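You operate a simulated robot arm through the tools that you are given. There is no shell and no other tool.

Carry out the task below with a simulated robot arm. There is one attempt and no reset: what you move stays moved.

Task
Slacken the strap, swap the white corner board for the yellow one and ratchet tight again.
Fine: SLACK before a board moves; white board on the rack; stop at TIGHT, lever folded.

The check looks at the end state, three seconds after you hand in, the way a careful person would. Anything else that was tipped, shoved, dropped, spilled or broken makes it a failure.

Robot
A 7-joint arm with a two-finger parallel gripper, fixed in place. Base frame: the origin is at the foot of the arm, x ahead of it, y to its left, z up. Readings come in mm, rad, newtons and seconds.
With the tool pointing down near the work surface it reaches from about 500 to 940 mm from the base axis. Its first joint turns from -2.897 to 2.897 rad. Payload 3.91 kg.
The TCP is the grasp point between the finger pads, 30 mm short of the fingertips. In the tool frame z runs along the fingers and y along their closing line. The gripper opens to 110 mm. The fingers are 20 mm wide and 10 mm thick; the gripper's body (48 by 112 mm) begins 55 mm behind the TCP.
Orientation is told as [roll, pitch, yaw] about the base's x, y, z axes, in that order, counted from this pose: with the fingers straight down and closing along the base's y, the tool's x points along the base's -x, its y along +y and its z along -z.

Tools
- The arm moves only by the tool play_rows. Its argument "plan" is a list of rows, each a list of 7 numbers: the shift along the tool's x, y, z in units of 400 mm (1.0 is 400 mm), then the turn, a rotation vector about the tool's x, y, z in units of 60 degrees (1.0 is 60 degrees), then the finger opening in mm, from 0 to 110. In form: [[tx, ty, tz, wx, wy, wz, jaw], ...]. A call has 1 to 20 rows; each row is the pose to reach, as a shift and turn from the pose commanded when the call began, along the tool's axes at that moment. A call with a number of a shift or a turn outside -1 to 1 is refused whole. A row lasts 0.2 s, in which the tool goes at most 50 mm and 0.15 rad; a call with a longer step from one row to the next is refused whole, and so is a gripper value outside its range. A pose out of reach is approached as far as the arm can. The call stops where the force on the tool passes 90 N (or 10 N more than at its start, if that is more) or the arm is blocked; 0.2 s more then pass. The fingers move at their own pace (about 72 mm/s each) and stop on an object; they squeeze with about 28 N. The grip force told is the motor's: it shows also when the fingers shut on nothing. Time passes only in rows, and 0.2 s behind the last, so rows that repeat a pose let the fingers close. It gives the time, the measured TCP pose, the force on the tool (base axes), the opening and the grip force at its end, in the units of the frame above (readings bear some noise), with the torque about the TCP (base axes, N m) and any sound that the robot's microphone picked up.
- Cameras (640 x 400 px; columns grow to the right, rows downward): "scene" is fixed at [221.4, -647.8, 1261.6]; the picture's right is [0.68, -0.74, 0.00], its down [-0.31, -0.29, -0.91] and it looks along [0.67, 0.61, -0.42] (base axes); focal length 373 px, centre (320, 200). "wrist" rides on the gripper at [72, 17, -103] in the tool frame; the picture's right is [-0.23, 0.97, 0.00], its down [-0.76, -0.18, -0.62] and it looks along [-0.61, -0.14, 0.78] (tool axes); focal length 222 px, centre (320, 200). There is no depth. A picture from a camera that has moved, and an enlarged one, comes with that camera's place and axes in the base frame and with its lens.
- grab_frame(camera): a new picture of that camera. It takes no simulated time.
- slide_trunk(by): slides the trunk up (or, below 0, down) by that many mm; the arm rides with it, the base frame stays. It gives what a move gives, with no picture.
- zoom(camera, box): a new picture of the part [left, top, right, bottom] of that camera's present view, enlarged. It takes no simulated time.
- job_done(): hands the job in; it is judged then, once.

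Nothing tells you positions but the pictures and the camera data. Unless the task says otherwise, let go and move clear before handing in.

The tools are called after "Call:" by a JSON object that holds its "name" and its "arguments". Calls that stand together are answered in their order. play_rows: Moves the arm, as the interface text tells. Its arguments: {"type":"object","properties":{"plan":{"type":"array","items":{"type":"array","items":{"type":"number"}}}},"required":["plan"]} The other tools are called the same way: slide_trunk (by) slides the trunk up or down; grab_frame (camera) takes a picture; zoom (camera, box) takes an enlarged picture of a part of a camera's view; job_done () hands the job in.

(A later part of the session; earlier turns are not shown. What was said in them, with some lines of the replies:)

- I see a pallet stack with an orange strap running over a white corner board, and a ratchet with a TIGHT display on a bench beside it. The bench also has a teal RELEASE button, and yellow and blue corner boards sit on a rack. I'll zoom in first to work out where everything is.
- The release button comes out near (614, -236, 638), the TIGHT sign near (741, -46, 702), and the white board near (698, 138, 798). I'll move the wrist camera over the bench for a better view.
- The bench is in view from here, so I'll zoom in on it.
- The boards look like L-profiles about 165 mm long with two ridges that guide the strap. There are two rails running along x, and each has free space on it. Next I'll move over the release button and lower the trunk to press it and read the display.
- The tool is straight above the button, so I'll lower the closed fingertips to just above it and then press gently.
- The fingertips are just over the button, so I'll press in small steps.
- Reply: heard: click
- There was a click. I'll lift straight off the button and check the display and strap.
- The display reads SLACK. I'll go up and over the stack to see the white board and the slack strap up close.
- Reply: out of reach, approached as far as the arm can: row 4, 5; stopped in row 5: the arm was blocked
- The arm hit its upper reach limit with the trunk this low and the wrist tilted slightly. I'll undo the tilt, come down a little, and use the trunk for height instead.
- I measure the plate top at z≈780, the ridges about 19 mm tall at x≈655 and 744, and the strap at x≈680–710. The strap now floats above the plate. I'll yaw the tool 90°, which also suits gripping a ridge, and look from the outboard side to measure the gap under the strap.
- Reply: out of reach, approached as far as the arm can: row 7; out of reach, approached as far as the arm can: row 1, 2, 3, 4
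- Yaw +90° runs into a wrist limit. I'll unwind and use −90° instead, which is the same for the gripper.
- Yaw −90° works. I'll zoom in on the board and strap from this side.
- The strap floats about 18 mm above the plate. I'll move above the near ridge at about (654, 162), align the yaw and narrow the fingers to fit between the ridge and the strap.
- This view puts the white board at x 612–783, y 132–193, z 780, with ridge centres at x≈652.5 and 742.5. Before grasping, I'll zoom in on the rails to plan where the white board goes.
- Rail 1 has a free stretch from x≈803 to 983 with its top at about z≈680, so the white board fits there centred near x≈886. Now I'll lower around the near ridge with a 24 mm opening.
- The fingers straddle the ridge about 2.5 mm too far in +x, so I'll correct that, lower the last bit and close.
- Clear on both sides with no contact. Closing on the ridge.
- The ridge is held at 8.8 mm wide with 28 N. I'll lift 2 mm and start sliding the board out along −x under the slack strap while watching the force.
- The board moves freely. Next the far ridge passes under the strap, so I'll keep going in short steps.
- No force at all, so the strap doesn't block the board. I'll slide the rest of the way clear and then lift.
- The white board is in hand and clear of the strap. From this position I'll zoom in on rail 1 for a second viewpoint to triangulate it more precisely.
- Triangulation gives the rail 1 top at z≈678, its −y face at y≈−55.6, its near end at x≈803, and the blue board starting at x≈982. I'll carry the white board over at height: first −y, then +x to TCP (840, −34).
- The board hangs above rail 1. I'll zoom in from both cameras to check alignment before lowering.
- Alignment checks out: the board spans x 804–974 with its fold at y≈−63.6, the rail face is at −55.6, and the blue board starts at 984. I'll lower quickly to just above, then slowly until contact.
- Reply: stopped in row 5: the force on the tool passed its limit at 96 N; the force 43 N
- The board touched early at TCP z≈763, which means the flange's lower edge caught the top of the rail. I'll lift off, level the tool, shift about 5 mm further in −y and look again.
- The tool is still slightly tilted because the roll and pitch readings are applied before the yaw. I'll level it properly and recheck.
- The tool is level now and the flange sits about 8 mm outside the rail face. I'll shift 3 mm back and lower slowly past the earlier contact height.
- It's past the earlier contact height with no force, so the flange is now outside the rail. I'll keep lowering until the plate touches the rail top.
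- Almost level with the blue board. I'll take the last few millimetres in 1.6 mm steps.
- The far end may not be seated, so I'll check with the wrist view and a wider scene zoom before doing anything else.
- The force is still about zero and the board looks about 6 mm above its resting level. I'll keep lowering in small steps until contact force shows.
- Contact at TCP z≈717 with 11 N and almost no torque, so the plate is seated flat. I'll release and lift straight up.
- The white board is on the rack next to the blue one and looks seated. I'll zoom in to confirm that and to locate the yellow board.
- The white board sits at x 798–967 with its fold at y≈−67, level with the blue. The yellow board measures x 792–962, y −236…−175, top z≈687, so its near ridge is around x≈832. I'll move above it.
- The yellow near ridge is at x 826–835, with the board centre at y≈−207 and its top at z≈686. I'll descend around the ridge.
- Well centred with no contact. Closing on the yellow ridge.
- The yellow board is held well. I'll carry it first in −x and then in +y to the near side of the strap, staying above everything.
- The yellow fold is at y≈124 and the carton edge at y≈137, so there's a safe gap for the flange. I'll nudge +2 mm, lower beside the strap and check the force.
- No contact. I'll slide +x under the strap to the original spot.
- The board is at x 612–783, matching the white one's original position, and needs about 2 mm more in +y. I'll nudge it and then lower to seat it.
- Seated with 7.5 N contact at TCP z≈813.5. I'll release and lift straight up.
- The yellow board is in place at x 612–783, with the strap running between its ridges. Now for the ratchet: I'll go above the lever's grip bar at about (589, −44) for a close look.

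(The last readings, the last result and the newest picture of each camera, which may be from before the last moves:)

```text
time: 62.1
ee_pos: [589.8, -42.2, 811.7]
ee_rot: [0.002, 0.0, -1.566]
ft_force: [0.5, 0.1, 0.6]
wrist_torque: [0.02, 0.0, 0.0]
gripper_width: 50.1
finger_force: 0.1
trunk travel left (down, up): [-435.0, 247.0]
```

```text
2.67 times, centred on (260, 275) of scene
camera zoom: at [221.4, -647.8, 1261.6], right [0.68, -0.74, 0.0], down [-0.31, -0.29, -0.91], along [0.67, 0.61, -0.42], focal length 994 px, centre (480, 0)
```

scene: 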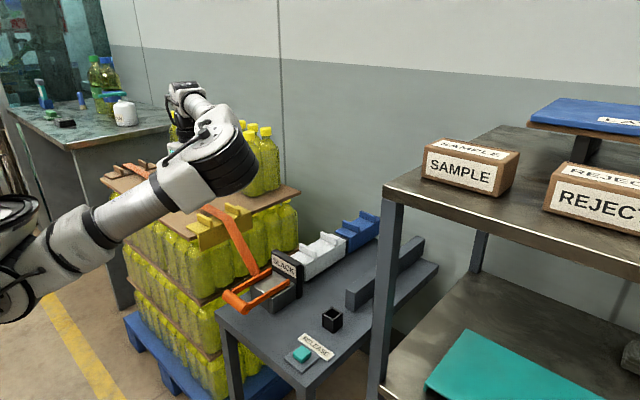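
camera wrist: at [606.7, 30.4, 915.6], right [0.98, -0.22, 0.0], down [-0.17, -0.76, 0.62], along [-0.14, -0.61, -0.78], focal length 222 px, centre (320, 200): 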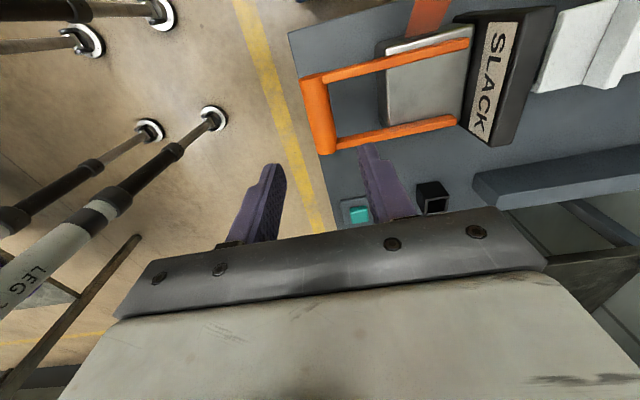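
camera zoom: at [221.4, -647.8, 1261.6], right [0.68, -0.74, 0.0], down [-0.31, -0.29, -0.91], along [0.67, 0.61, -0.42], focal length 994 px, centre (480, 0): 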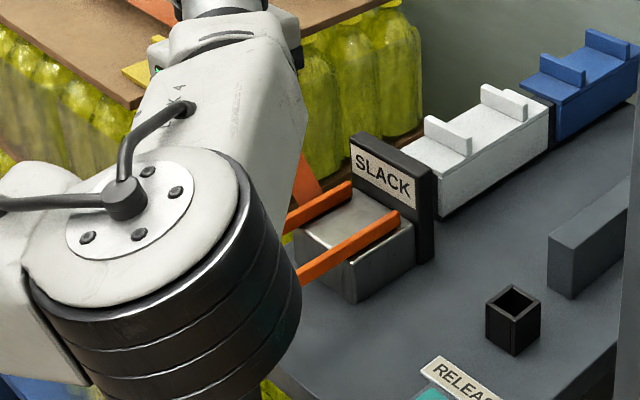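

Call:
{"name": "zoom", "arguments": {"camera": "wrist", "box": [280, 0, 540, 200]}}

```text
2.00 times, centred on (410, 100) of wrist
camera zoom: at [606.7, 30.4, 915.6], right [0.98, -0.22, 0.0], down [-0.17, -0.76, 0.62], along [-0.14, -0.61, -0.78], focal length 444 px, centre (140, 400)
```

zoom: 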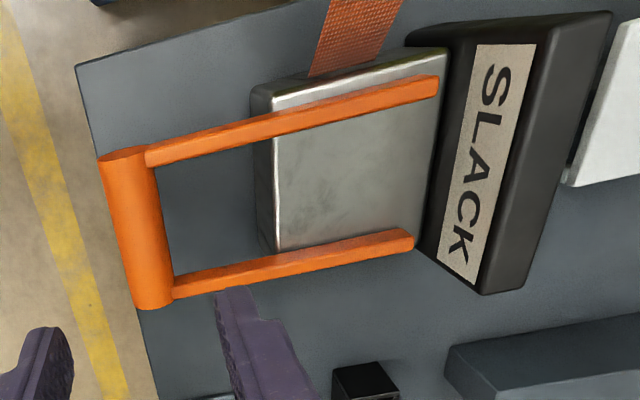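

The bar is centred at about (589.5, −43, 680), roughly 25 mm thick, with its pivot near x≈717, z≈690. I'll descend around it with a 50 mm opening.

Call:
{"name": "play_rows", "arguments": {"plan": [[0, 0, 0.08, 0, 0, 0, 50], [0, 0, 0.16, 0, 0, 0, 50], [0, 0, 0.22, 0, 0, 0, 50], [0, 0, 0.27, 0, 0, 0, 50], [0, 0, 0.3, 0, 0, 0, 50]]}}

Call:
{"name": "grab_frame", "arguments": {"camera": "wrist"}}

Call:
{"name": "grab_frame", "arguments": {"camera": "scene"}}

```text
time: 63.3
ee_pos: [590.9, -42.5, 692.4]
ee_rot: [0.0, -0.001, -1.564]
ft_force: [0.1, 0.0, 0.3]
wrist_torque: [0.0, 0.01, 0.02]
gripper_width: 50.0
finger_force: 0.0
trunk travel left (down, up): [-435.0, 247.0]
```

```text
taken
camera wrist: at [607.0, 30.8, 796.7], right [0.97, -0.22, 0.0], down [-0.17, -0.76, 0.62], along [-0.14, -0.61, -0.78], focal length 222 px, centre (320, 200)
```

wrist: 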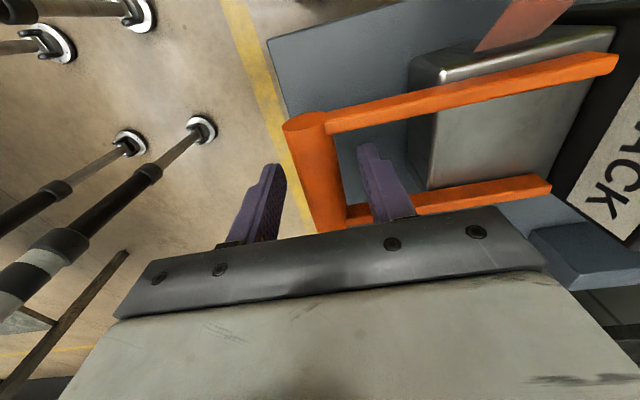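

```text
taken
```

scene: 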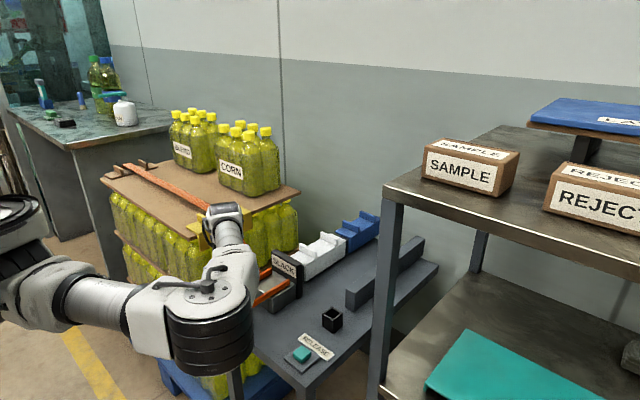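

Call:
{"name": "zoom", "arguments": {"camera": "wrist", "box": [220, 80, 440, 250]}}

Call:
{"name": "zoom", "arguments": {"camera": "scene", "box": [150, 180, 330, 370]}}

```text
2.35 times, centred on (330, 165) of wrist
camera zoom: at [607.0, 30.8, 796.7], right [0.97, -0.22, 0.0], down [-0.17, -0.76, 0.62], along [-0.14, -0.61, -0.78], focal length 523 px, centre (296, 282)
```

zoom: 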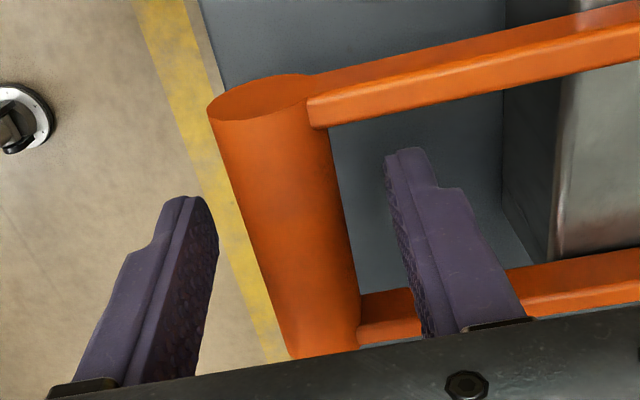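

```text
2.11 times, centred on (240, 275) of scene
camera zoom: at [221.4, -647.8, 1261.6], right [0.68, -0.74, 0.0], down [-0.31, -0.29, -0.91], along [0.67, 0.61, -0.42], focal length 785 px, centre (488, 42)
```

zoom: 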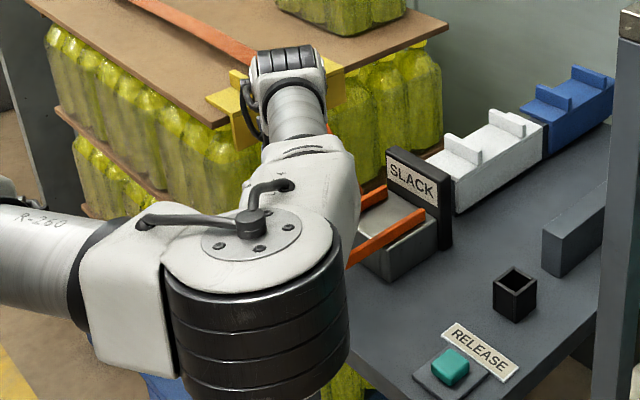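

The fingers straddle the bar evenly. I'll drop the last 12 mm and close on it.

Call:
{"name": "play_rows", "arguments": {"plan": [[0, 0, 0.015, 0, 0, 0, 50], [0, 0, 0.03, 0, 0, 0, 50], [0, 0, 0.03, 0, 0, 0, 36], [0, 0, 0.03, 0, 0, 0, 20], [0, 0, 0.03, 0, 0, 0, 15], [0, 0, 0.03, 0, 0, 0, 15]]}}

Call:
{"name": "zoom", "arguments": {"camera": "wrist", "box": [220, 60, 480, 250]}}

```text
time: 64.7
ee_pos: [591.1, -43.2, 680.4]
ee_rot: [0.0, -0.001, -1.566]
ft_force: [-4.2, -0.8, -1.3]
wrist_torque: [-0.16, 0.08, -0.21]
gripper_width: 25.4
finger_force: 45.5
trunk travel left (down, up): [-435.0, 247.0]
```

```text
2.11 times, centred on (350, 155) of wrist
camera zoom: at [607.1, 30.0, 784.6], right [0.97, -0.22, 0.0], down [-0.17, -0.76, 0.62], along [-0.14, -0.61, -0.78], focal length 468 px, centre (257, 295)
```

zoom: 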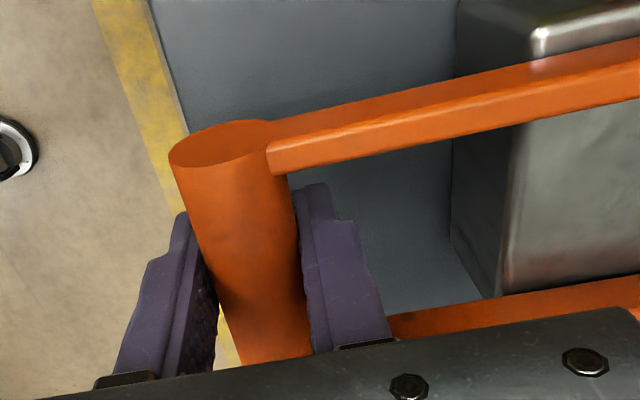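

The bar is firmly held at 25.4 mm. I'll start raising the lever along its arc, gently at first and watching force and sound.

Call:
{"name": "play_rows", "arguments": {"plan": [[0, -0.001, -0.0125, 0, 0, 0, 15], [0, -0.001, -0.025, 0, 0, 0, 15], [0, 0, -0.0525, 0, 0, 0, 15], [0, 0.004, -0.08, 0, 0, 0, 15], [0, 0.0098, -0.107, 0, 0, 0, 15]]}}

Call:
{"name": "grab_frame", "arguments": {"camera": "wrist"}}

```text
time: 65.9
ee_pos: [597.2, -43.2, 724.5]
ee_rot: [0.001, -0.002, -1.568]
ft_force: [11.6, 2.6, -9.1]
wrist_torque: [0.39, 0.23, -0.37]
gripper_width: 25.4
finger_force: 45.2
trunk travel left (down, up): [-435.0, 247.0]
```

```text
taken
camera wrist: at [613.9, 29.8, 828.7], right [0.97, -0.22, 0.0], down [-0.18, -0.76, 0.62], along [-0.14, -0.61, -0.78], focal length 222 px, centre (320, 200)
```

wrist: 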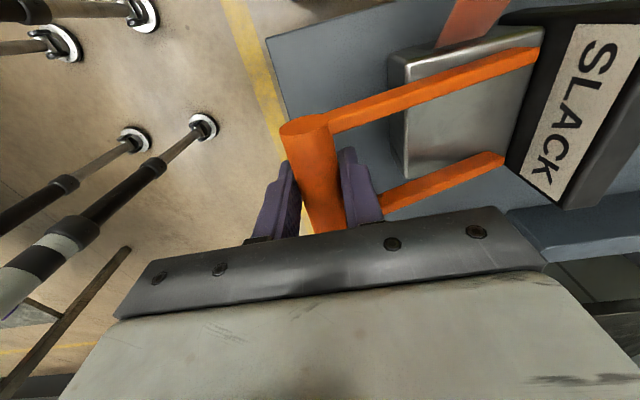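

The lever follows. The pull suggests the pivot is slightly lower, near (719, 683), so I'll continue on the corrected arc to about 50°.

Call:
{"name": "play_rows", "arguments": {"plan": [[0, 0.02, -0.035, 0, 0, 0, 15], [0, 0.033, -0.0595, 0, 0, 0, 15], [0, 0.048, -0.083, 0, 0, 0, 15], [0, 0.065, -0.105, 0, 0, 0, 15], [0, 0.084, -0.126, 0, 0, 0, 15], [0, 0.1045, -0.145, 0, 0, 0, 15]]}}

Call:
{"name": "grab_frame", "arguments": {"camera": "wrist"}}

Call:
{"name": "grab_frame", "arguments": {"camera": "scene"}}

```text
time: 67.3
ee_pos: [633.5, -42.7, 785.3]
ee_rot: [0.001, -0.001, -1.563]
ft_force: [-18.3, -5.6, 10.2]
wrist_torque: [-0.37, 0.55, -0.3]
gripper_width: 25.6
finger_force: 44.8
trunk travel left (down, up): [-435.0, 247.0]
```

```text
taken
camera wrist: at [650.6, 30.2, 888.9], right [0.98, -0.22, 0.0], down [-0.17, -0.76, 0.62], along [-0.14, -0.61, -0.78], focal length 222 px, centre (320, 200)
```

wrist: 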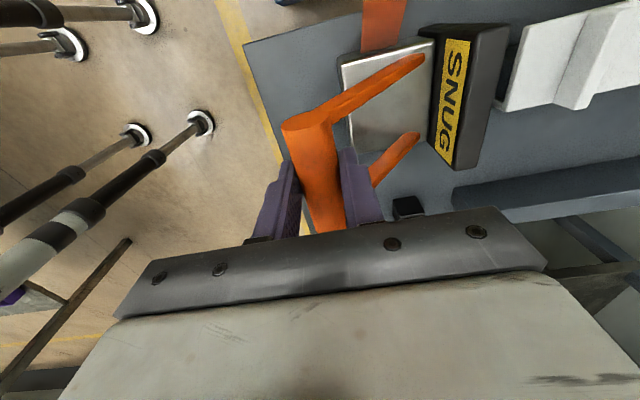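

```text
taken
```

scene: 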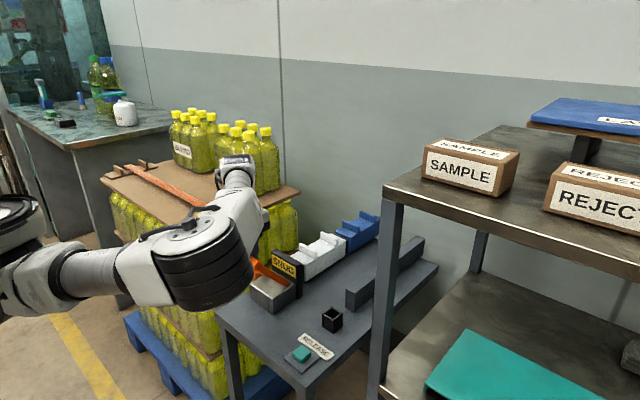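

The display changed to SNUG during this stroke. From here I'll raise the lever in small increments and check the display each time.

Call:
{"name": "play_rows", "arguments": {"plan": [[0, 0.009, -0.02, 0, 0, 0, 15], [0, 0.018, -0.033, 0, 0, 0, 15]]}}

Call:
{"name": "zoom", "arguments": {"camera": "wrist", "box": [260, 0, 560, 240]}}

```text
time: 67.9
ee_pos: [644.3, -43.1, 794.7]
ee_rot: [0.001, 0.001, -1.568]
ft_force: [9.1, -3.2, -22.4]
wrist_torque: [-0.24, 0.07, -0.12]
gripper_width: 25.3
finger_force: 44.9
trunk travel left (down, up): [-435.0, 247.0]
```

```text
1.67 times, centred on (410, 120) of wrist
camera zoom: at [661.2, 29.9, 898.1], right [0.97, -0.22, 0.0], down [-0.18, -0.76, 0.62], along [-0.14, -0.61, -0.78], focal length 370 px, centre (170, 333)
```

zoom: 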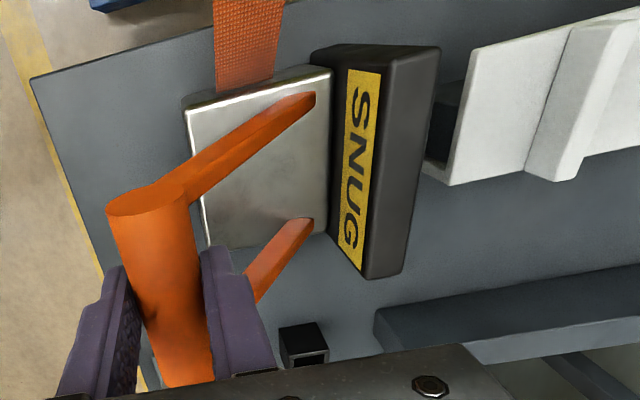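

Still SNUG. The forces put the lever radius at about 124.5 mm, so I'll follow that and step to about 62°.

Call:
{"name": "play_rows", "arguments": {"plan": [[0, 0.014, -0.003, 0, 0, 0, 15], [0, 0.032, -0.011, 0, 0, 0, 15]]}}

Call:
{"name": "zoom", "arguments": {"camera": "wrist", "box": [260, 0, 560, 240]}}

```text
time: 68.5
ee_pos: [655.9, -43.5, 802.2]
ee_rot: [0.003, 0.0, -1.563]
ft_force: [-8.8, -3.4, 3.1]
wrist_torque: [-0.01, 0.55, -0.19]
gripper_width: 25.2
finger_force: 45.6
trunk travel left (down, up): [-435.0, 247.0]
```

```text
1.67 times, centred on (410, 120) of wrist
camera zoom: at [672.9, 30.0, 906.9], right [0.98, -0.22, 0.0], down [-0.17, -0.76, 0.62], along [-0.14, -0.61, -0.78], focal length 370 px, centre (170, 333)
```

zoom: 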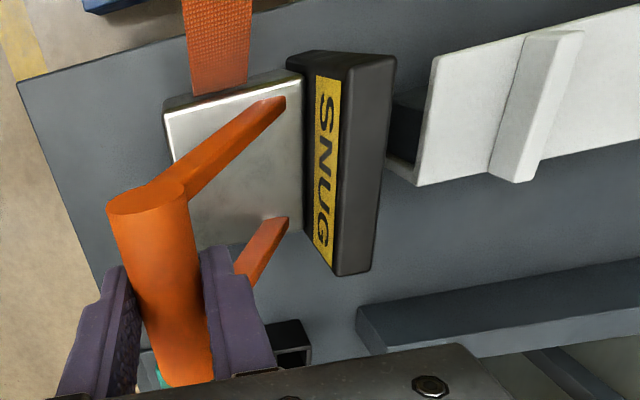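

Call:
{"name": "play_rows", "arguments": {"plan": [[0, 0.014, -0.009, 0, 0, 0, 15], [0, 0.028, -0.016, 0, 0, 0, 15]]}}

Call:
{"name": "zoom", "arguments": {"camera": "wrist", "box": [260, 0, 560, 240]}}

```text
time: 69.1
ee_pos: [668.4, -42.1, 809.0]
ee_rot: [0.001, 0.001, -1.563]
ft_force: [-7.9, 1.1, 2.6]
wrist_torque: [0.08, 0.47, -0.22]
gripper_width: 25.6
finger_force: 44.5
trunk travel left (down, up): [-435.0, 247.0]
```

```text
1.67 times, centred on (410, 120) of wrist
camera zoom: at [684.4, 30.1, 912.9], right [0.98, -0.22, 0.0], down [-0.17, -0.76, 0.62], along [-0.14, -0.61, -0.78], focal length 370 px, centre (170, 333)
```

zoom: 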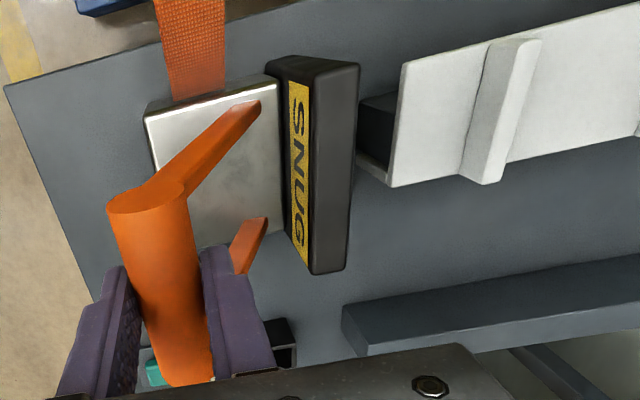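

Call:
{"name": "play_rows", "arguments": {"plan": [[0, 0.02, -0.008, 0, 0, 0, 15], [0, 0.04, -0.015, 0, 0, 0, 15]]}}

Call:
{"name": "zoom", "arguments": {"camera": "wrist", "box": [260, 0, 560, 240]}}

```text
time: 69.7
ee_pos: [683.2, -42.4, 816.6]
ee_rot: [0.003, 0.003, -1.565]
ft_force: [-7.7, 5.6, 4.1]
wrist_torque: [0.29, 0.5, -0.16]
gripper_width: 25.5
finger_force: 45.1
trunk travel left (down, up): [-435.0, 247.0]
```

```text
1.67 times, centred on (410, 120) of wrist
camera zoom: at [700.0, 29.9, 919.1], right [0.98, -0.22, 0.0], down [-0.17, -0.76, 0.62], along [-0.14, -0.61, -0.78], focal length 370 px, centre (170, 333)
```

zoom: 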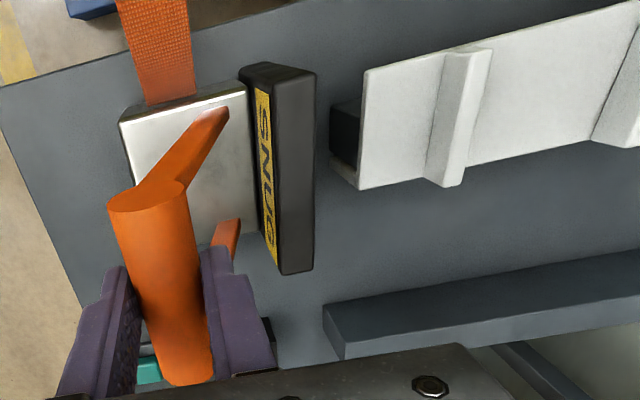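

Still SNUG at about 70°, so a stroke seems to register on the way up. A better circle fit gives the pivot at about (732, 682) with R≈141 mm. I'll bring the lever back down along that arc, checking the display on the way.

Call:
{"name": "play_rows", "arguments": {"plan": [[0, -0.029, 0.0025, 0, 0, 0, 15], [0, -0.0565, 0.017, 0, 0, 0, 15], [0, -0.083, 0.033, 0, 0, 0, 15], [0, -0.107, 0.052, 0, 0, 0, 15], [0, -0.13, 0.073, 0, 0, 0, 15], [0, -0.151, 0.0955, 0, 0, 0, 15], [0, -0.1695, 0.12, 0, 0, 0, 15], [0, -0.186, 0.146, 0, 0, 0, 15]]}}

Call:
{"name": "grab_frame", "arguments": {"camera": "wrist"}}

```text
time: 71.5
ee_pos: [609.0, -42.6, 754.9]
ee_rot: [0.002, -0.001, -1.566]
ft_force: [-3.2, -3.1, 3.8]
wrist_torque: [-0.35, -0.28, -0.13]
gripper_width: 25.5
finger_force: 45.1
trunk travel left (down, up): [-435.0, 247.0]
```

```text
taken
camera wrist: at [626.2, 30.0, 858.3], right [0.98, -0.22, 0.0], down [-0.17, -0.76, 0.62], along [-0.14, -0.61, -0.78], focal length 222 px, centre (320, 200)
```

wrist: 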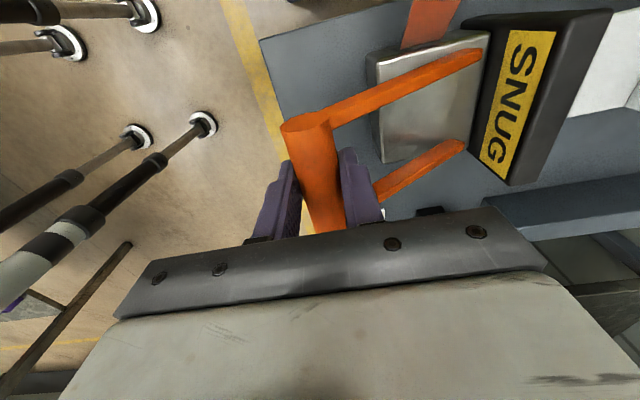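

The forces are tiny, so the arc model is good. Folding the rest of the way down.

Call:
{"name": "play_rows", "arguments": {"plan": [[0, -0.0143, 0.0275, 0, 0, 0, 15], [0, -0.026, 0.056, 0, 0, 0, 15], [0, -0.0355, 0.0855, 0, 0, 0, 15], [0, -0.042, 0.1155, 0, 0, 0, 15], [0, -0.046, 0.146, 0, 0, 0, 15], [0, -0.0475, 0.171, 0, 0, 0, 15]]}}

Call:
{"name": "grab_frame", "arguments": {"camera": "wrist"}}

```text
time: 72.9
ee_pos: [589.1, -43.2, 685.6]
ee_rot: [-0.001, -0.002, -1.566]
ft_force: [-2.5, -6.8, 1.9]
wrist_torque: [-0.73, -0.27, -0.37]
gripper_width: 25.8
finger_force: 44.9
trunk travel left (down, up): [-435.0, 247.0]
```

```text
taken
camera wrist: at [607.2, 30.0, 788.9], right [0.97, -0.22, 0.0], down [-0.17, -0.76, 0.62], along [-0.14, -0.61, -0.78], focal length 222 px, centre (320, 200)
```

wrist: 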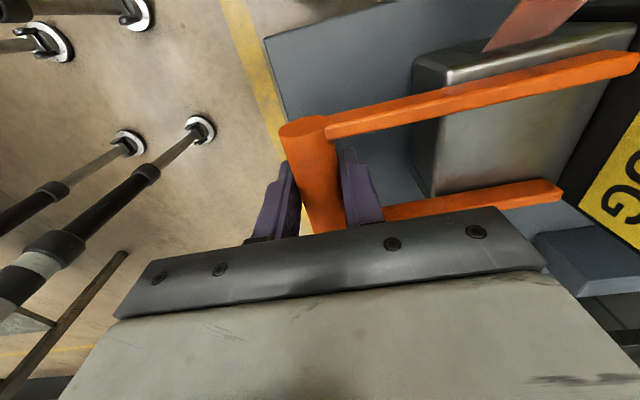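

Second stroke: I'll raise in steps and read the display each time so I don't over-tighten.

Call:
{"name": "play_rows", "arguments": {"plan": [[0, 0.001, -0.0245, 0, 0, 0, 15], [0, 0.0055, -0.055, 0, 0, 0, 15], [0, 0.012, -0.085, 0, 0, 0, 15], [0, 0.021, -0.115, 0, 0, 0, 15]]}}

Call:
{"name": "zoom", "arguments": {"camera": "wrist", "box": [260, 0, 640, 240]}}

```text
time: 73.9
ee_pos: [598.7, -43.7, 733.0]
ee_rot: [0.002, 0.001, -1.565]
ft_force: [3.8, -0.8, -8.0]
wrist_torque: [0.32, 0.3, -0.17]
gripper_width: 25.9
finger_force: 45.1
trunk travel left (down, up): [-435.0, 247.0]
```

```text
1.67 times, centred on (450, 120) of wrist
camera zoom: at [615.9, 29.7, 836.8], right [0.98, -0.22, 0.0], down [-0.17, -0.76, 0.62], along [-0.14, -0.61, -0.78], focal length 370 px, centre (103, 333)
```

zoom: 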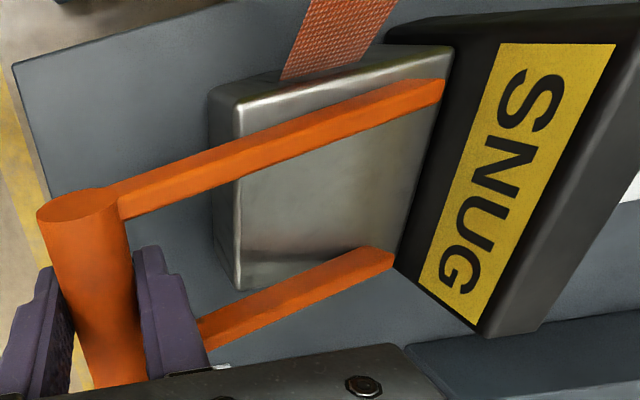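

Call:
{"name": "play_rows", "arguments": {"plan": [[0, 0.012, -0.0285, 0, 0, 0, 15], [0, 0.026, -0.056, 0, 0, 0, 15]]}}

Call:
{"name": "zoom", "arguments": {"camera": "wrist", "box": [260, 0, 640, 240]}}

```text
time: 74.5
ee_pos: [608.2, -42.7, 753.0]
ee_rot: [-0.001, -0.002, -1.565]
ft_force: [-8.4, -13.6, -2.3]
wrist_torque: [-0.08, 0.43, -0.05]
gripper_width: 25.6
finger_force: 45.0
trunk travel left (down, up): [-435.0, 247.0]
```

```text
1.67 times, centred on (450, 120) of wrist
camera zoom: at [625.4, 30.3, 856.9], right [0.98, -0.22, 0.0], down [-0.17, -0.76, 0.62], along [-0.14, -0.61, -0.78], focal length 370 px, centre (103, 333)
```

zoom: 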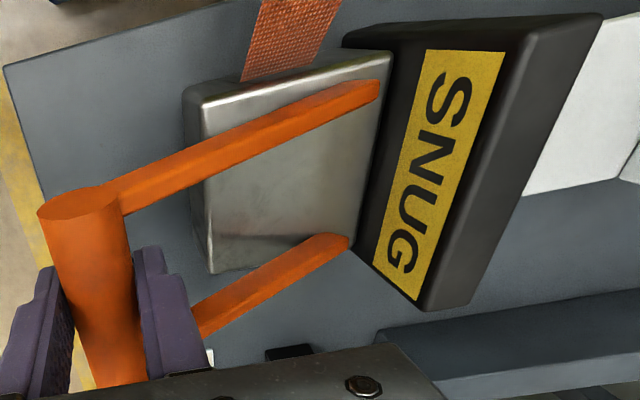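

Call:
{"name": "play_rows", "arguments": {"plan": [[0, 0.0165, -0.026, 0, 0, 0, 15], [0, 0.035, -0.0505, 0, 0, 0, 15]]}}

Call:
{"name": "zoom", "arguments": {"camera": "wrist", "box": [260, 0, 640, 240]}}

```text
time: 75.1
ee_pos: [622.1, -43.9, 774.2]
ee_rot: [0.002, 0.0, -1.566]
ft_force: [2.0, -14.1, -10.2]
wrist_torque: [-0.54, 0.27, 0.02]
gripper_width: 25.3
finger_force: 44.5
trunk travel left (down, up): [-435.0, 247.0]
```

```text
1.67 times, centred on (450, 120) of wrist
camera zoom: at [639.4, 30.1, 878.5], right [0.97, -0.22, 0.0], down [-0.18, -0.76, 0.62], along [-0.14, -0.61, -0.78], focal length 370 px, centre (103, 333)
```

zoom: 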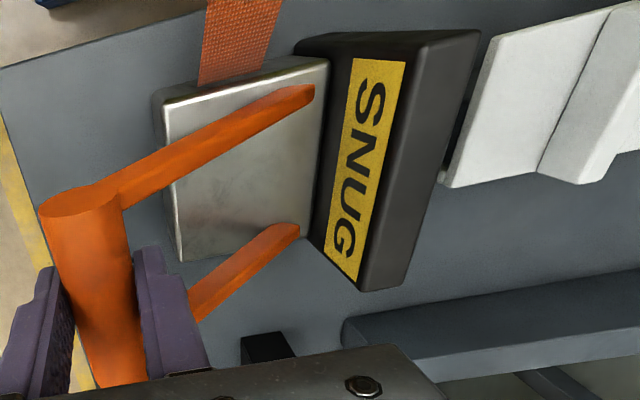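

Call:
{"name": "play_rows", "arguments": {"plan": [[0, 0.011, -0.012, 0, 0, 0, 15], [0, 0.022, -0.024, 0, 0, 0, 15]]}}

Call:
{"name": "zoom", "arguments": {"camera": "wrist", "box": [260, 0, 640, 240]}}

```text
time: 75.7
ee_pos: [631.3, -43.5, 783.4]
ee_rot: [0.001, 0.0, -1.565]
ft_force: [-11.5, -15.3, 1.1]
wrist_torque: [-0.34, 0.49, -0.09]
gripper_width: 25.3
finger_force: 45.5
trunk travel left (down, up): [-435.0, 247.0]
```

```text
1.67 times, centred on (450, 120) of wrist
camera zoom: at [648.4, 30.2, 888.7], right [0.97, -0.22, 0.0], down [-0.17, -0.76, 0.62], along [-0.14, -0.61, -0.78], focal length 370 px, centre (103, 333)
```

zoom: 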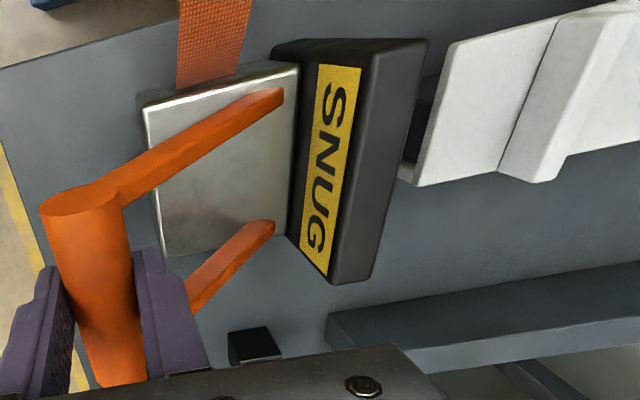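

Call:
{"name": "play_rows", "arguments": {"plan": [[0, 0.015, -0.014, 0, 0, 0, 15], [0, 0.031, -0.027, 0, 0, 0, 15]]}}

Call:
{"name": "zoom", "arguments": {"camera": "wrist", "box": [260, 0, 640, 240]}}

```text
time: 76.3
ee_pos: [644.2, -44.0, 795.0]
ee_rot: [0.003, 0.001, -1.566]
ft_force: [-14.2, -10.6, 7.1]
wrist_torque: [-0.19, 0.61, -0.21]
gripper_width: 25.6
finger_force: 44.7
trunk travel left (down, up): [-435.0, 247.0]
```

```text
1.67 times, centred on (450, 120) of wrist
camera zoom: at [660.8, 30.6, 899.6], right [0.98, -0.22, 0.0], down [-0.17, -0.76, 0.62], along [-0.14, -0.61, -0.78], focal length 370 px, centre (103, 333)
```

zoom: 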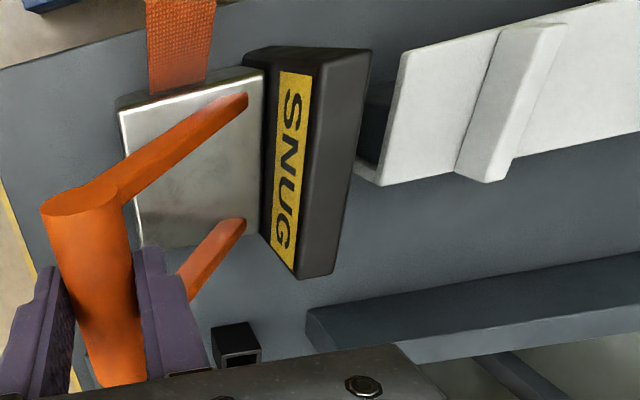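

Call:
{"name": "play_rows", "arguments": {"plan": [[0, 0.02, -0.014, 0, 0, 0, 15], [0, 0.041, -0.028, 0, 0, 0, 15]]}}

Call:
{"name": "zoom", "arguments": {"camera": "wrist", "box": [260, 0, 640, 240]}}

Call:
{"name": "zoom", "arguments": {"camera": "scene", "box": [180, 180, 360, 320]}}

```text
time: 76.9
ee_pos: [660.9, -43.0, 806.4]
ee_rot: [0.003, 0.0, -1.567]
ft_force: [-10.3, -7.8, 2.8]
wrist_torque: [-0.16, 0.56, -0.11]
gripper_width: 25.6
finger_force: 45.0
trunk travel left (down, up): [-435.0, 247.0]
```

```text
1.67 times, centred on (450, 120) of wrist
camera zoom: at [677.5, 31.0, 910.1], right [0.97, -0.22, 0.0], down [-0.18, -0.76, 0.62], along [-0.14, -0.61, -0.78], focal length 370 px, centre (103, 333)
```

zoom: 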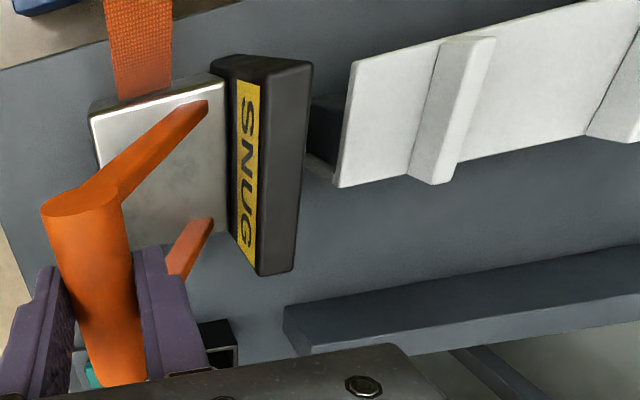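

```text
2.86 times, centred on (270, 250) of scene
camera zoom: at [221.4, -647.8, 1261.6], right [0.68, -0.74, 0.0], down [-0.31, -0.29, -0.91], along [0.67, 0.61, -0.42], focal length 1065 px, centre (463, 57)
```

zoom: 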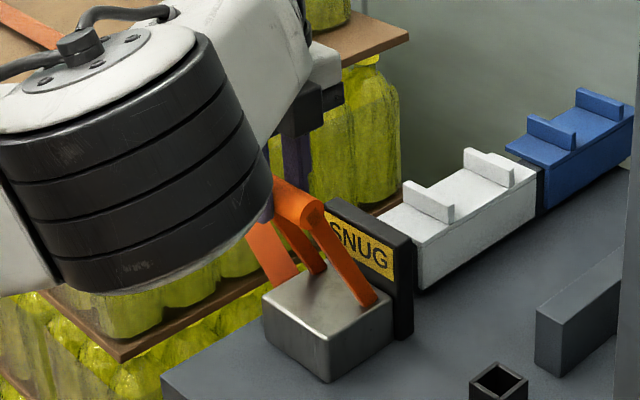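

Call:
{"name": "play_rows", "arguments": {"plan": [[0, 0.028, -0.014, 0, 0, 0, 15], [0, 0.056, -0.026, 0, 0, 0, 15]]}}

Call:
{"name": "zoom", "arguments": {"camera": "scene", "box": [180, 180, 360, 320]}}

```text
time: 77.5
ee_pos: [684.3, -40.7, 817.3]
ee_rot: [0.004, 0.001, -1.564]
ft_force: [-9.4, 1.2, 5.1]
wrist_torque: [-0.08, 0.56, -0.24]
gripper_width: 25.6
finger_force: 45.0
trunk travel left (down, up): [-435.0, 247.0]
```

```text
2.86 times, centred on (270, 250) of scene
camera zoom: at [221.4, -647.8, 1261.6], right [0.68, -0.74, 0.0], down [-0.31, -0.29, -0.91], along [0.67, 0.61, -0.42], focal length 1065 px, centre (463, 57)
```

zoom: 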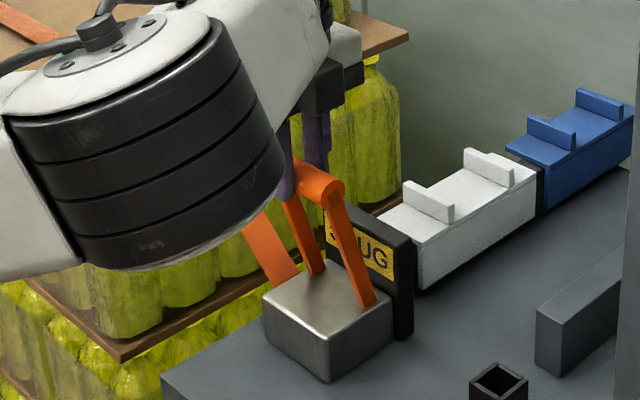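

Call:
{"name": "play_rows", "arguments": {"plan": [[0, 0.03, -0.009, 0, 0, 0, 15], [0, 0.06, -0.016, 0, 0, 0, 15]]}}

Call:
{"name": "zoom", "arguments": {"camera": "scene", "box": [180, 180, 360, 320]}}

```text
time: 78.1
ee_pos: [706.4, -43.0, 822.3]
ee_rot: [0.003, 0.001, -1.561]
ft_force: [-6.4, 5.9, -3.4]
wrist_torque: [0.4, 0.48, -0.31]
gripper_width: 25.6
finger_force: 45.1
trunk travel left (down, up): [-435.0, 247.0]
```

```text
2.86 times, centred on (270, 250) of scene
camera zoom: at [221.4, -647.8, 1261.6], right [0.68, -0.74, 0.0], down [-0.31, -0.29, -0.91], along [0.67, 0.61, -0.42], focal length 1065 px, centre (463, 57)
```

zoom: 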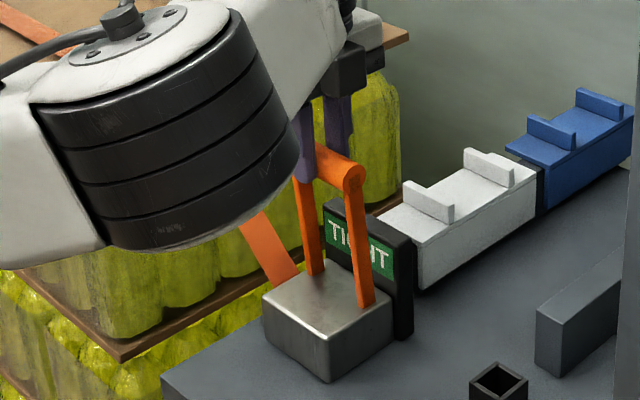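

The display is green and reads TIGHT. I'll fold the lever back down right away along the same arc.

Call:
{"name": "play_rows", "arguments": {"plan": [[0, -0.0305, 0.007, 0, 0, 0, 15], [0, -0.06, 0.016, 0, 0, 0, 15], [0, -0.0885, 0.028, 0, 0, 0, 15], [0, -0.116, 0.042, 0, 0, 0, 15], [0, -0.142, 0.059, 0, 0, 0, 15], [0, -0.1665, 0.0775, 0, 0, 0, 15], [0, -0.189, 0.0985, 0, 0, 0, 15], [0, -0.21, 0.121, 0, 0, 0, 15], [0, -0.229, 0.1455, 0, 0, 0, 15], [0, -0.245, 0.1715, 0, 0, 0, 15]]}}

Call:
{"name": "grab_frame", "arguments": {"camera": "wrist"}}

```text
time: 80.3
ee_pos: [607.6, -42.9, 755.6]
ee_rot: [0.002, 0.0, -1.564]
ft_force: [6.1, 6.5, -0.3]
wrist_torque: [0.41, -0.46, -0.08]
gripper_width: 25.5
finger_force: 44.5
trunk travel left (down, up): [-435.0, 247.0]
```

```text
taken
camera wrist: at [624.5, 30.1, 858.4], right [0.97, -0.22, 0.0], down [-0.17, -0.76, 0.62], along [-0.14, -0.61, -0.78], focal length 222 px, centre (320, 200)
```

wrist: 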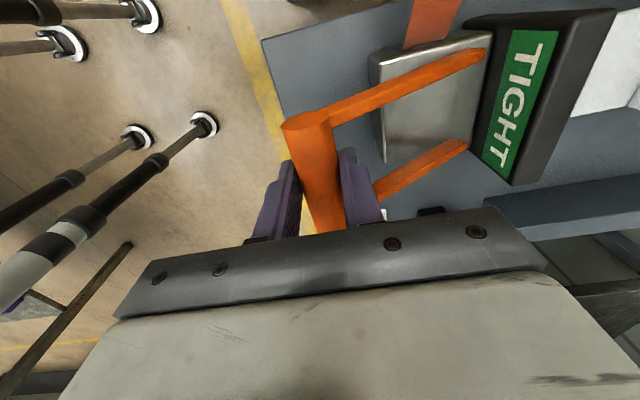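

Still TIGHT. Folding down to the rest position.

Call:
{"name": "play_rows", "arguments": {"plan": [[0, -0.0143, 0.0275, 0, 0, 0, 15], [0, -0.026, 0.056, 0, 0, 0, 15], [0, -0.0355, 0.0855, 0, 0, 0, 15], [0, -0.042, 0.1155, 0, 0, 0, 15], [0, -0.046, 0.146, 0, 0, 0, 15], [0, -0.0475, 0.171, 0, 0, 0, 15]]}}

Call:
{"name": "play_rows", "arguments": {"plan": [[0, 0, 0.005, 0, 0, 0, 15], [0, 0, 0.01, 0, 0, 0, 15]]}}

Call:
{"name": "grab_frame", "arguments": {"camera": "wrist"}}

Call:
{"name": "grab_frame", "arguments": {"camera": "scene"}}

```text
time: 81.7
ee_pos: [590.7, -43.7, 687.1]
ee_rot: [0.002, -0.002, -1.565]
ft_force: [-7.1, -7.3, 5.5]
wrist_torque: [0.26, 0.05, -0.12]
gripper_width: 25.8
finger_force: 45.2
trunk travel left (down, up): [-435.0, 247.0]
```

```text
time: 82.3
ee_pos: [590.1, -43.4, 683.8]
ee_rot: [0.006, -0.001, -1.567]
ft_force: [-8.1, -8.2, 32.8]
wrist_torque: [-0.17, 0.07, -0.57]
gripper_width: 26.0
finger_force: 45.2
trunk travel left (down, up): [-435.0, 247.0]
```

```text
taken
camera wrist: at [606.7, 30.4, 788.4], right [0.97, -0.22, 0.01], down [-0.18, -0.76, 0.62], along [-0.14, -0.61, -0.78], focal length 222 px, centre (320, 200)
```

wrist: 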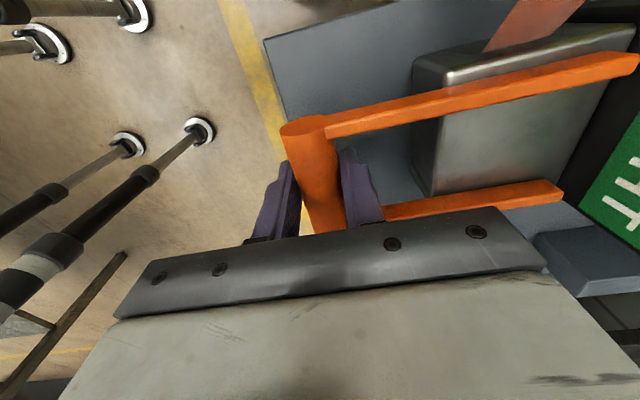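

```text
taken
```

scene: 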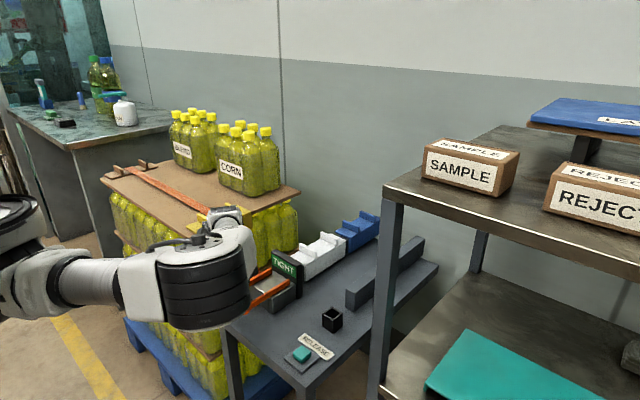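

The lever met its stop with 33 N upward and the display is still TIGHT. I'll open the fingers in place and then rise straight up.

Call:
{"name": "play_rows", "arguments": {"plan": [[0, 0, 0, 0, 0, 0, 34], [0, 0, 0, 0, 0, 0, 50], [0, 0, 0, 0, 0, 0, 50]]}}

Call:
{"name": "play_rows", "arguments": {"plan": [[0, 0, -0.03, 0, 0, 0, 50], [0, 0, -0.08, 0, 0, 0, 50], [0, 0, -0.16, 0, 0, 0, 50], [0, 0, -0.25, 0, 0, 0, 50], [0, 0, -0.34, 0, 0, 0, 50], [0, 0, -0.43, 0, 0, 0, 50], [0, 0, -0.5, 0, 0, 0, 50]]}}

Call:
{"name": "grab_frame", "arguments": {"camera": "wrist"}}

Call:
{"name": "grab_frame", "arguments": {"camera": "scene"}}

```text
time: 83.1
ee_pos: [589.6, -42.9, 682.4]
ee_rot: [0.003, 0.0, -1.564]
ft_force: [0.3, 0.2, -0.2]
wrist_torque: [-0.01, 0.0, 0.01]
gripper_width: 49.9
finger_force: 0.0
trunk travel left (down, up): [-435.0, 247.0]
```

```text
time: 84.7
ee_pos: [590.1, -44.7, 885.8]
ee_rot: [0.001, 0.0, -1.566]
ft_force: [-0.4, 0.1, -0.4]
wrist_torque: [0.0, -0.02, -0.02]
gripper_width: 50.1
finger_force: 0.2
trunk travel left (down, up): [-435.0, 247.0]
```

```text
taken
camera wrist: at [606.8, 29.4, 988.3], right [0.97, -0.22, 0.0], down [-0.17, -0.76, 0.62], along [-0.14, -0.61, -0.78], focal length 222 px, centre (320, 200)
```

wrist: 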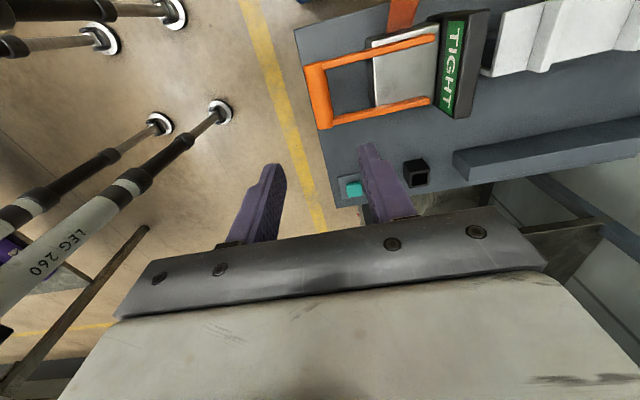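

```text
taken
```

scene: 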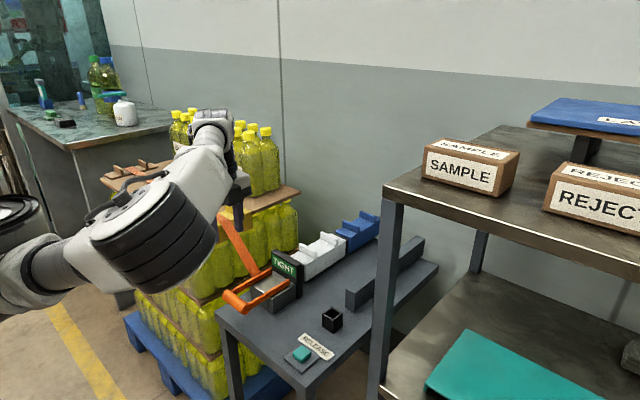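

The lever is released. I'll raise the trunk to clear the view and inspect everything.

Call:
{"name": "slide_trunk", "arguments": {"by": 200}}

Call:
{"name": "grab_frame", "arguments": {"camera": "scene"}}

Call:
{"name": "zoom", "arguments": {"camera": "scene", "box": [180, 180, 440, 380]}}

Call:
{"name": "grab_frame", "arguments": {"camera": "wrist"}}

```text
time: 86.8
ee_pos: [590.5, -44.2, 1084.4]
ee_rot: [0.004, 0.003, -1.565]
ft_force: [0.3, -0.3, -0.4]
wrist_torque: [0.02, 0.01, -0.01]
gripper_width: 50.2
finger_force: 0.0
trunk travel left (down, up): [-635.0, 47.0]
```

```text
taken
```

scene: 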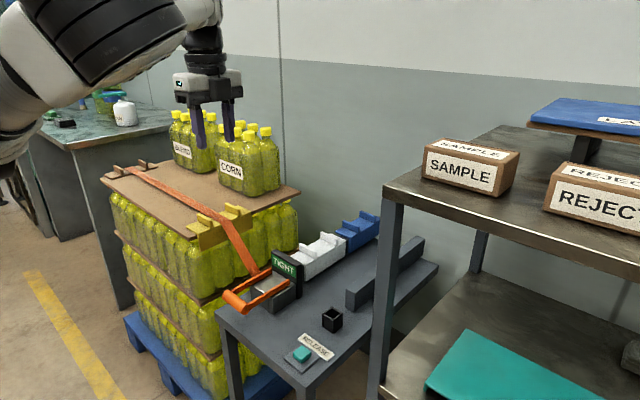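

```text
2.00 times, centred on (310, 280) of scene
camera zoom: at [221.4, -647.8, 1261.6], right [0.68, -0.74, 0.0], down [-0.31, -0.29, -0.91], along [0.67, 0.61, -0.42], focal length 746 px, centre (340, 40)
```

zoom: 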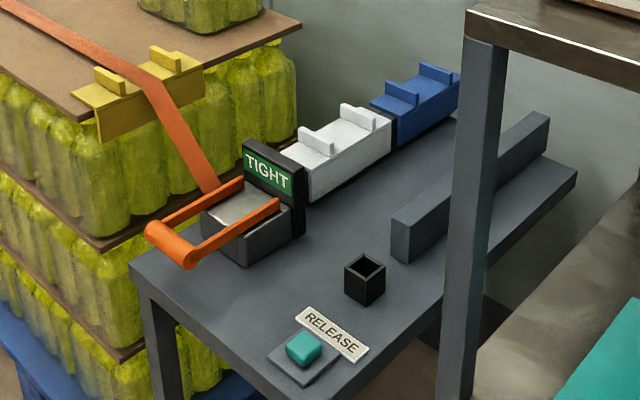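

```text
taken
camera wrist: at [607.0, 29.5, 1187.9], right [0.97, -0.22, 0.0], down [-0.17, -0.76, 0.62], along [-0.14, -0.61, -0.78], focal length 222 px, centre (320, 200)
```

wrist: 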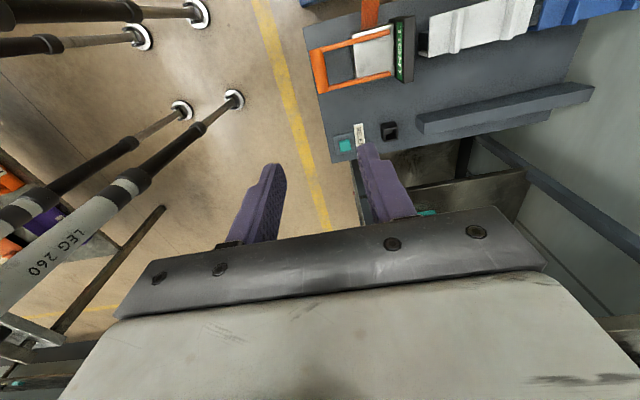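

The display reads TIGHT and the lever is folded as it was at the start, with the yellow board under the strap. I'll take one last close look at both boards.

Call:
{"name": "zoom", "arguments": {"camera": "scene", "box": [265, 195, 385, 290]}}

Call:
{"name": "zoom", "arguments": {"camera": "scene", "box": [160, 180, 300, 310]}}

```text
4.21 times, centred on (325, 242) of scene
camera zoom: at [221.4, -647.8, 1261.6], right [0.68, -0.74, 0.0], down [-0.31, -0.29, -0.91], along [0.67, 0.61, -0.42], focal length 1570 px, centre (299, 21)
```

zoom: 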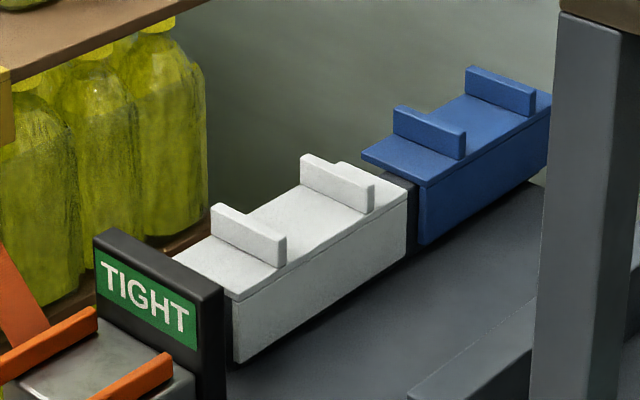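

```text
3.08 times, centred on (230, 245) of scene
camera zoom: at [221.4, -647.8, 1261.6], right [0.68, -0.74, 0.0], down [-0.31, -0.29, -0.91], along [0.67, 0.61, -0.42], focal length 1147 px, centre (597, 62)
```

zoom: 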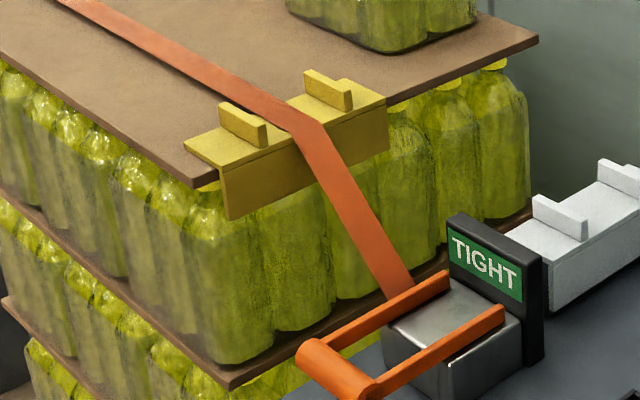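

The strap was slackened first and the display showed SLACK. The white board is level on the rack, the yellow board is seated under the strap, the display reads TIGHT, and the lever is folded. Nothing else has moved and the gripper is clear, so I'm handing in.

Call:
{"name": "job_done", "arguments": {}}

```text
The job is handed in.
```

The boards are swapped: the yellow one is now under the strap and the white one is on the rack next to the blue board. I handed the job in, but no verdict has come back.

- **Strap:** I pressed RELEASE and saw SLACK before moving any board. After the swap I worked the lever until the display turned to TIGHT, then stopped and folded it back to its stop. It still read TIGHT after I let go.
- **Yellow board:** it sits within about 2 mm of where the white one was, with the strap running between its two ridges.
- **White board:** on the first try its lower edge caught the top of the rail, and the arm stopped itself at 96 N. I lifted it, shifted it a few millimetres and seated it flat. Its near end overhangs the end of the rail by about 5 mm.

I saw nothing else moved or tipped in the final pictures, and the arm is clear of everything.
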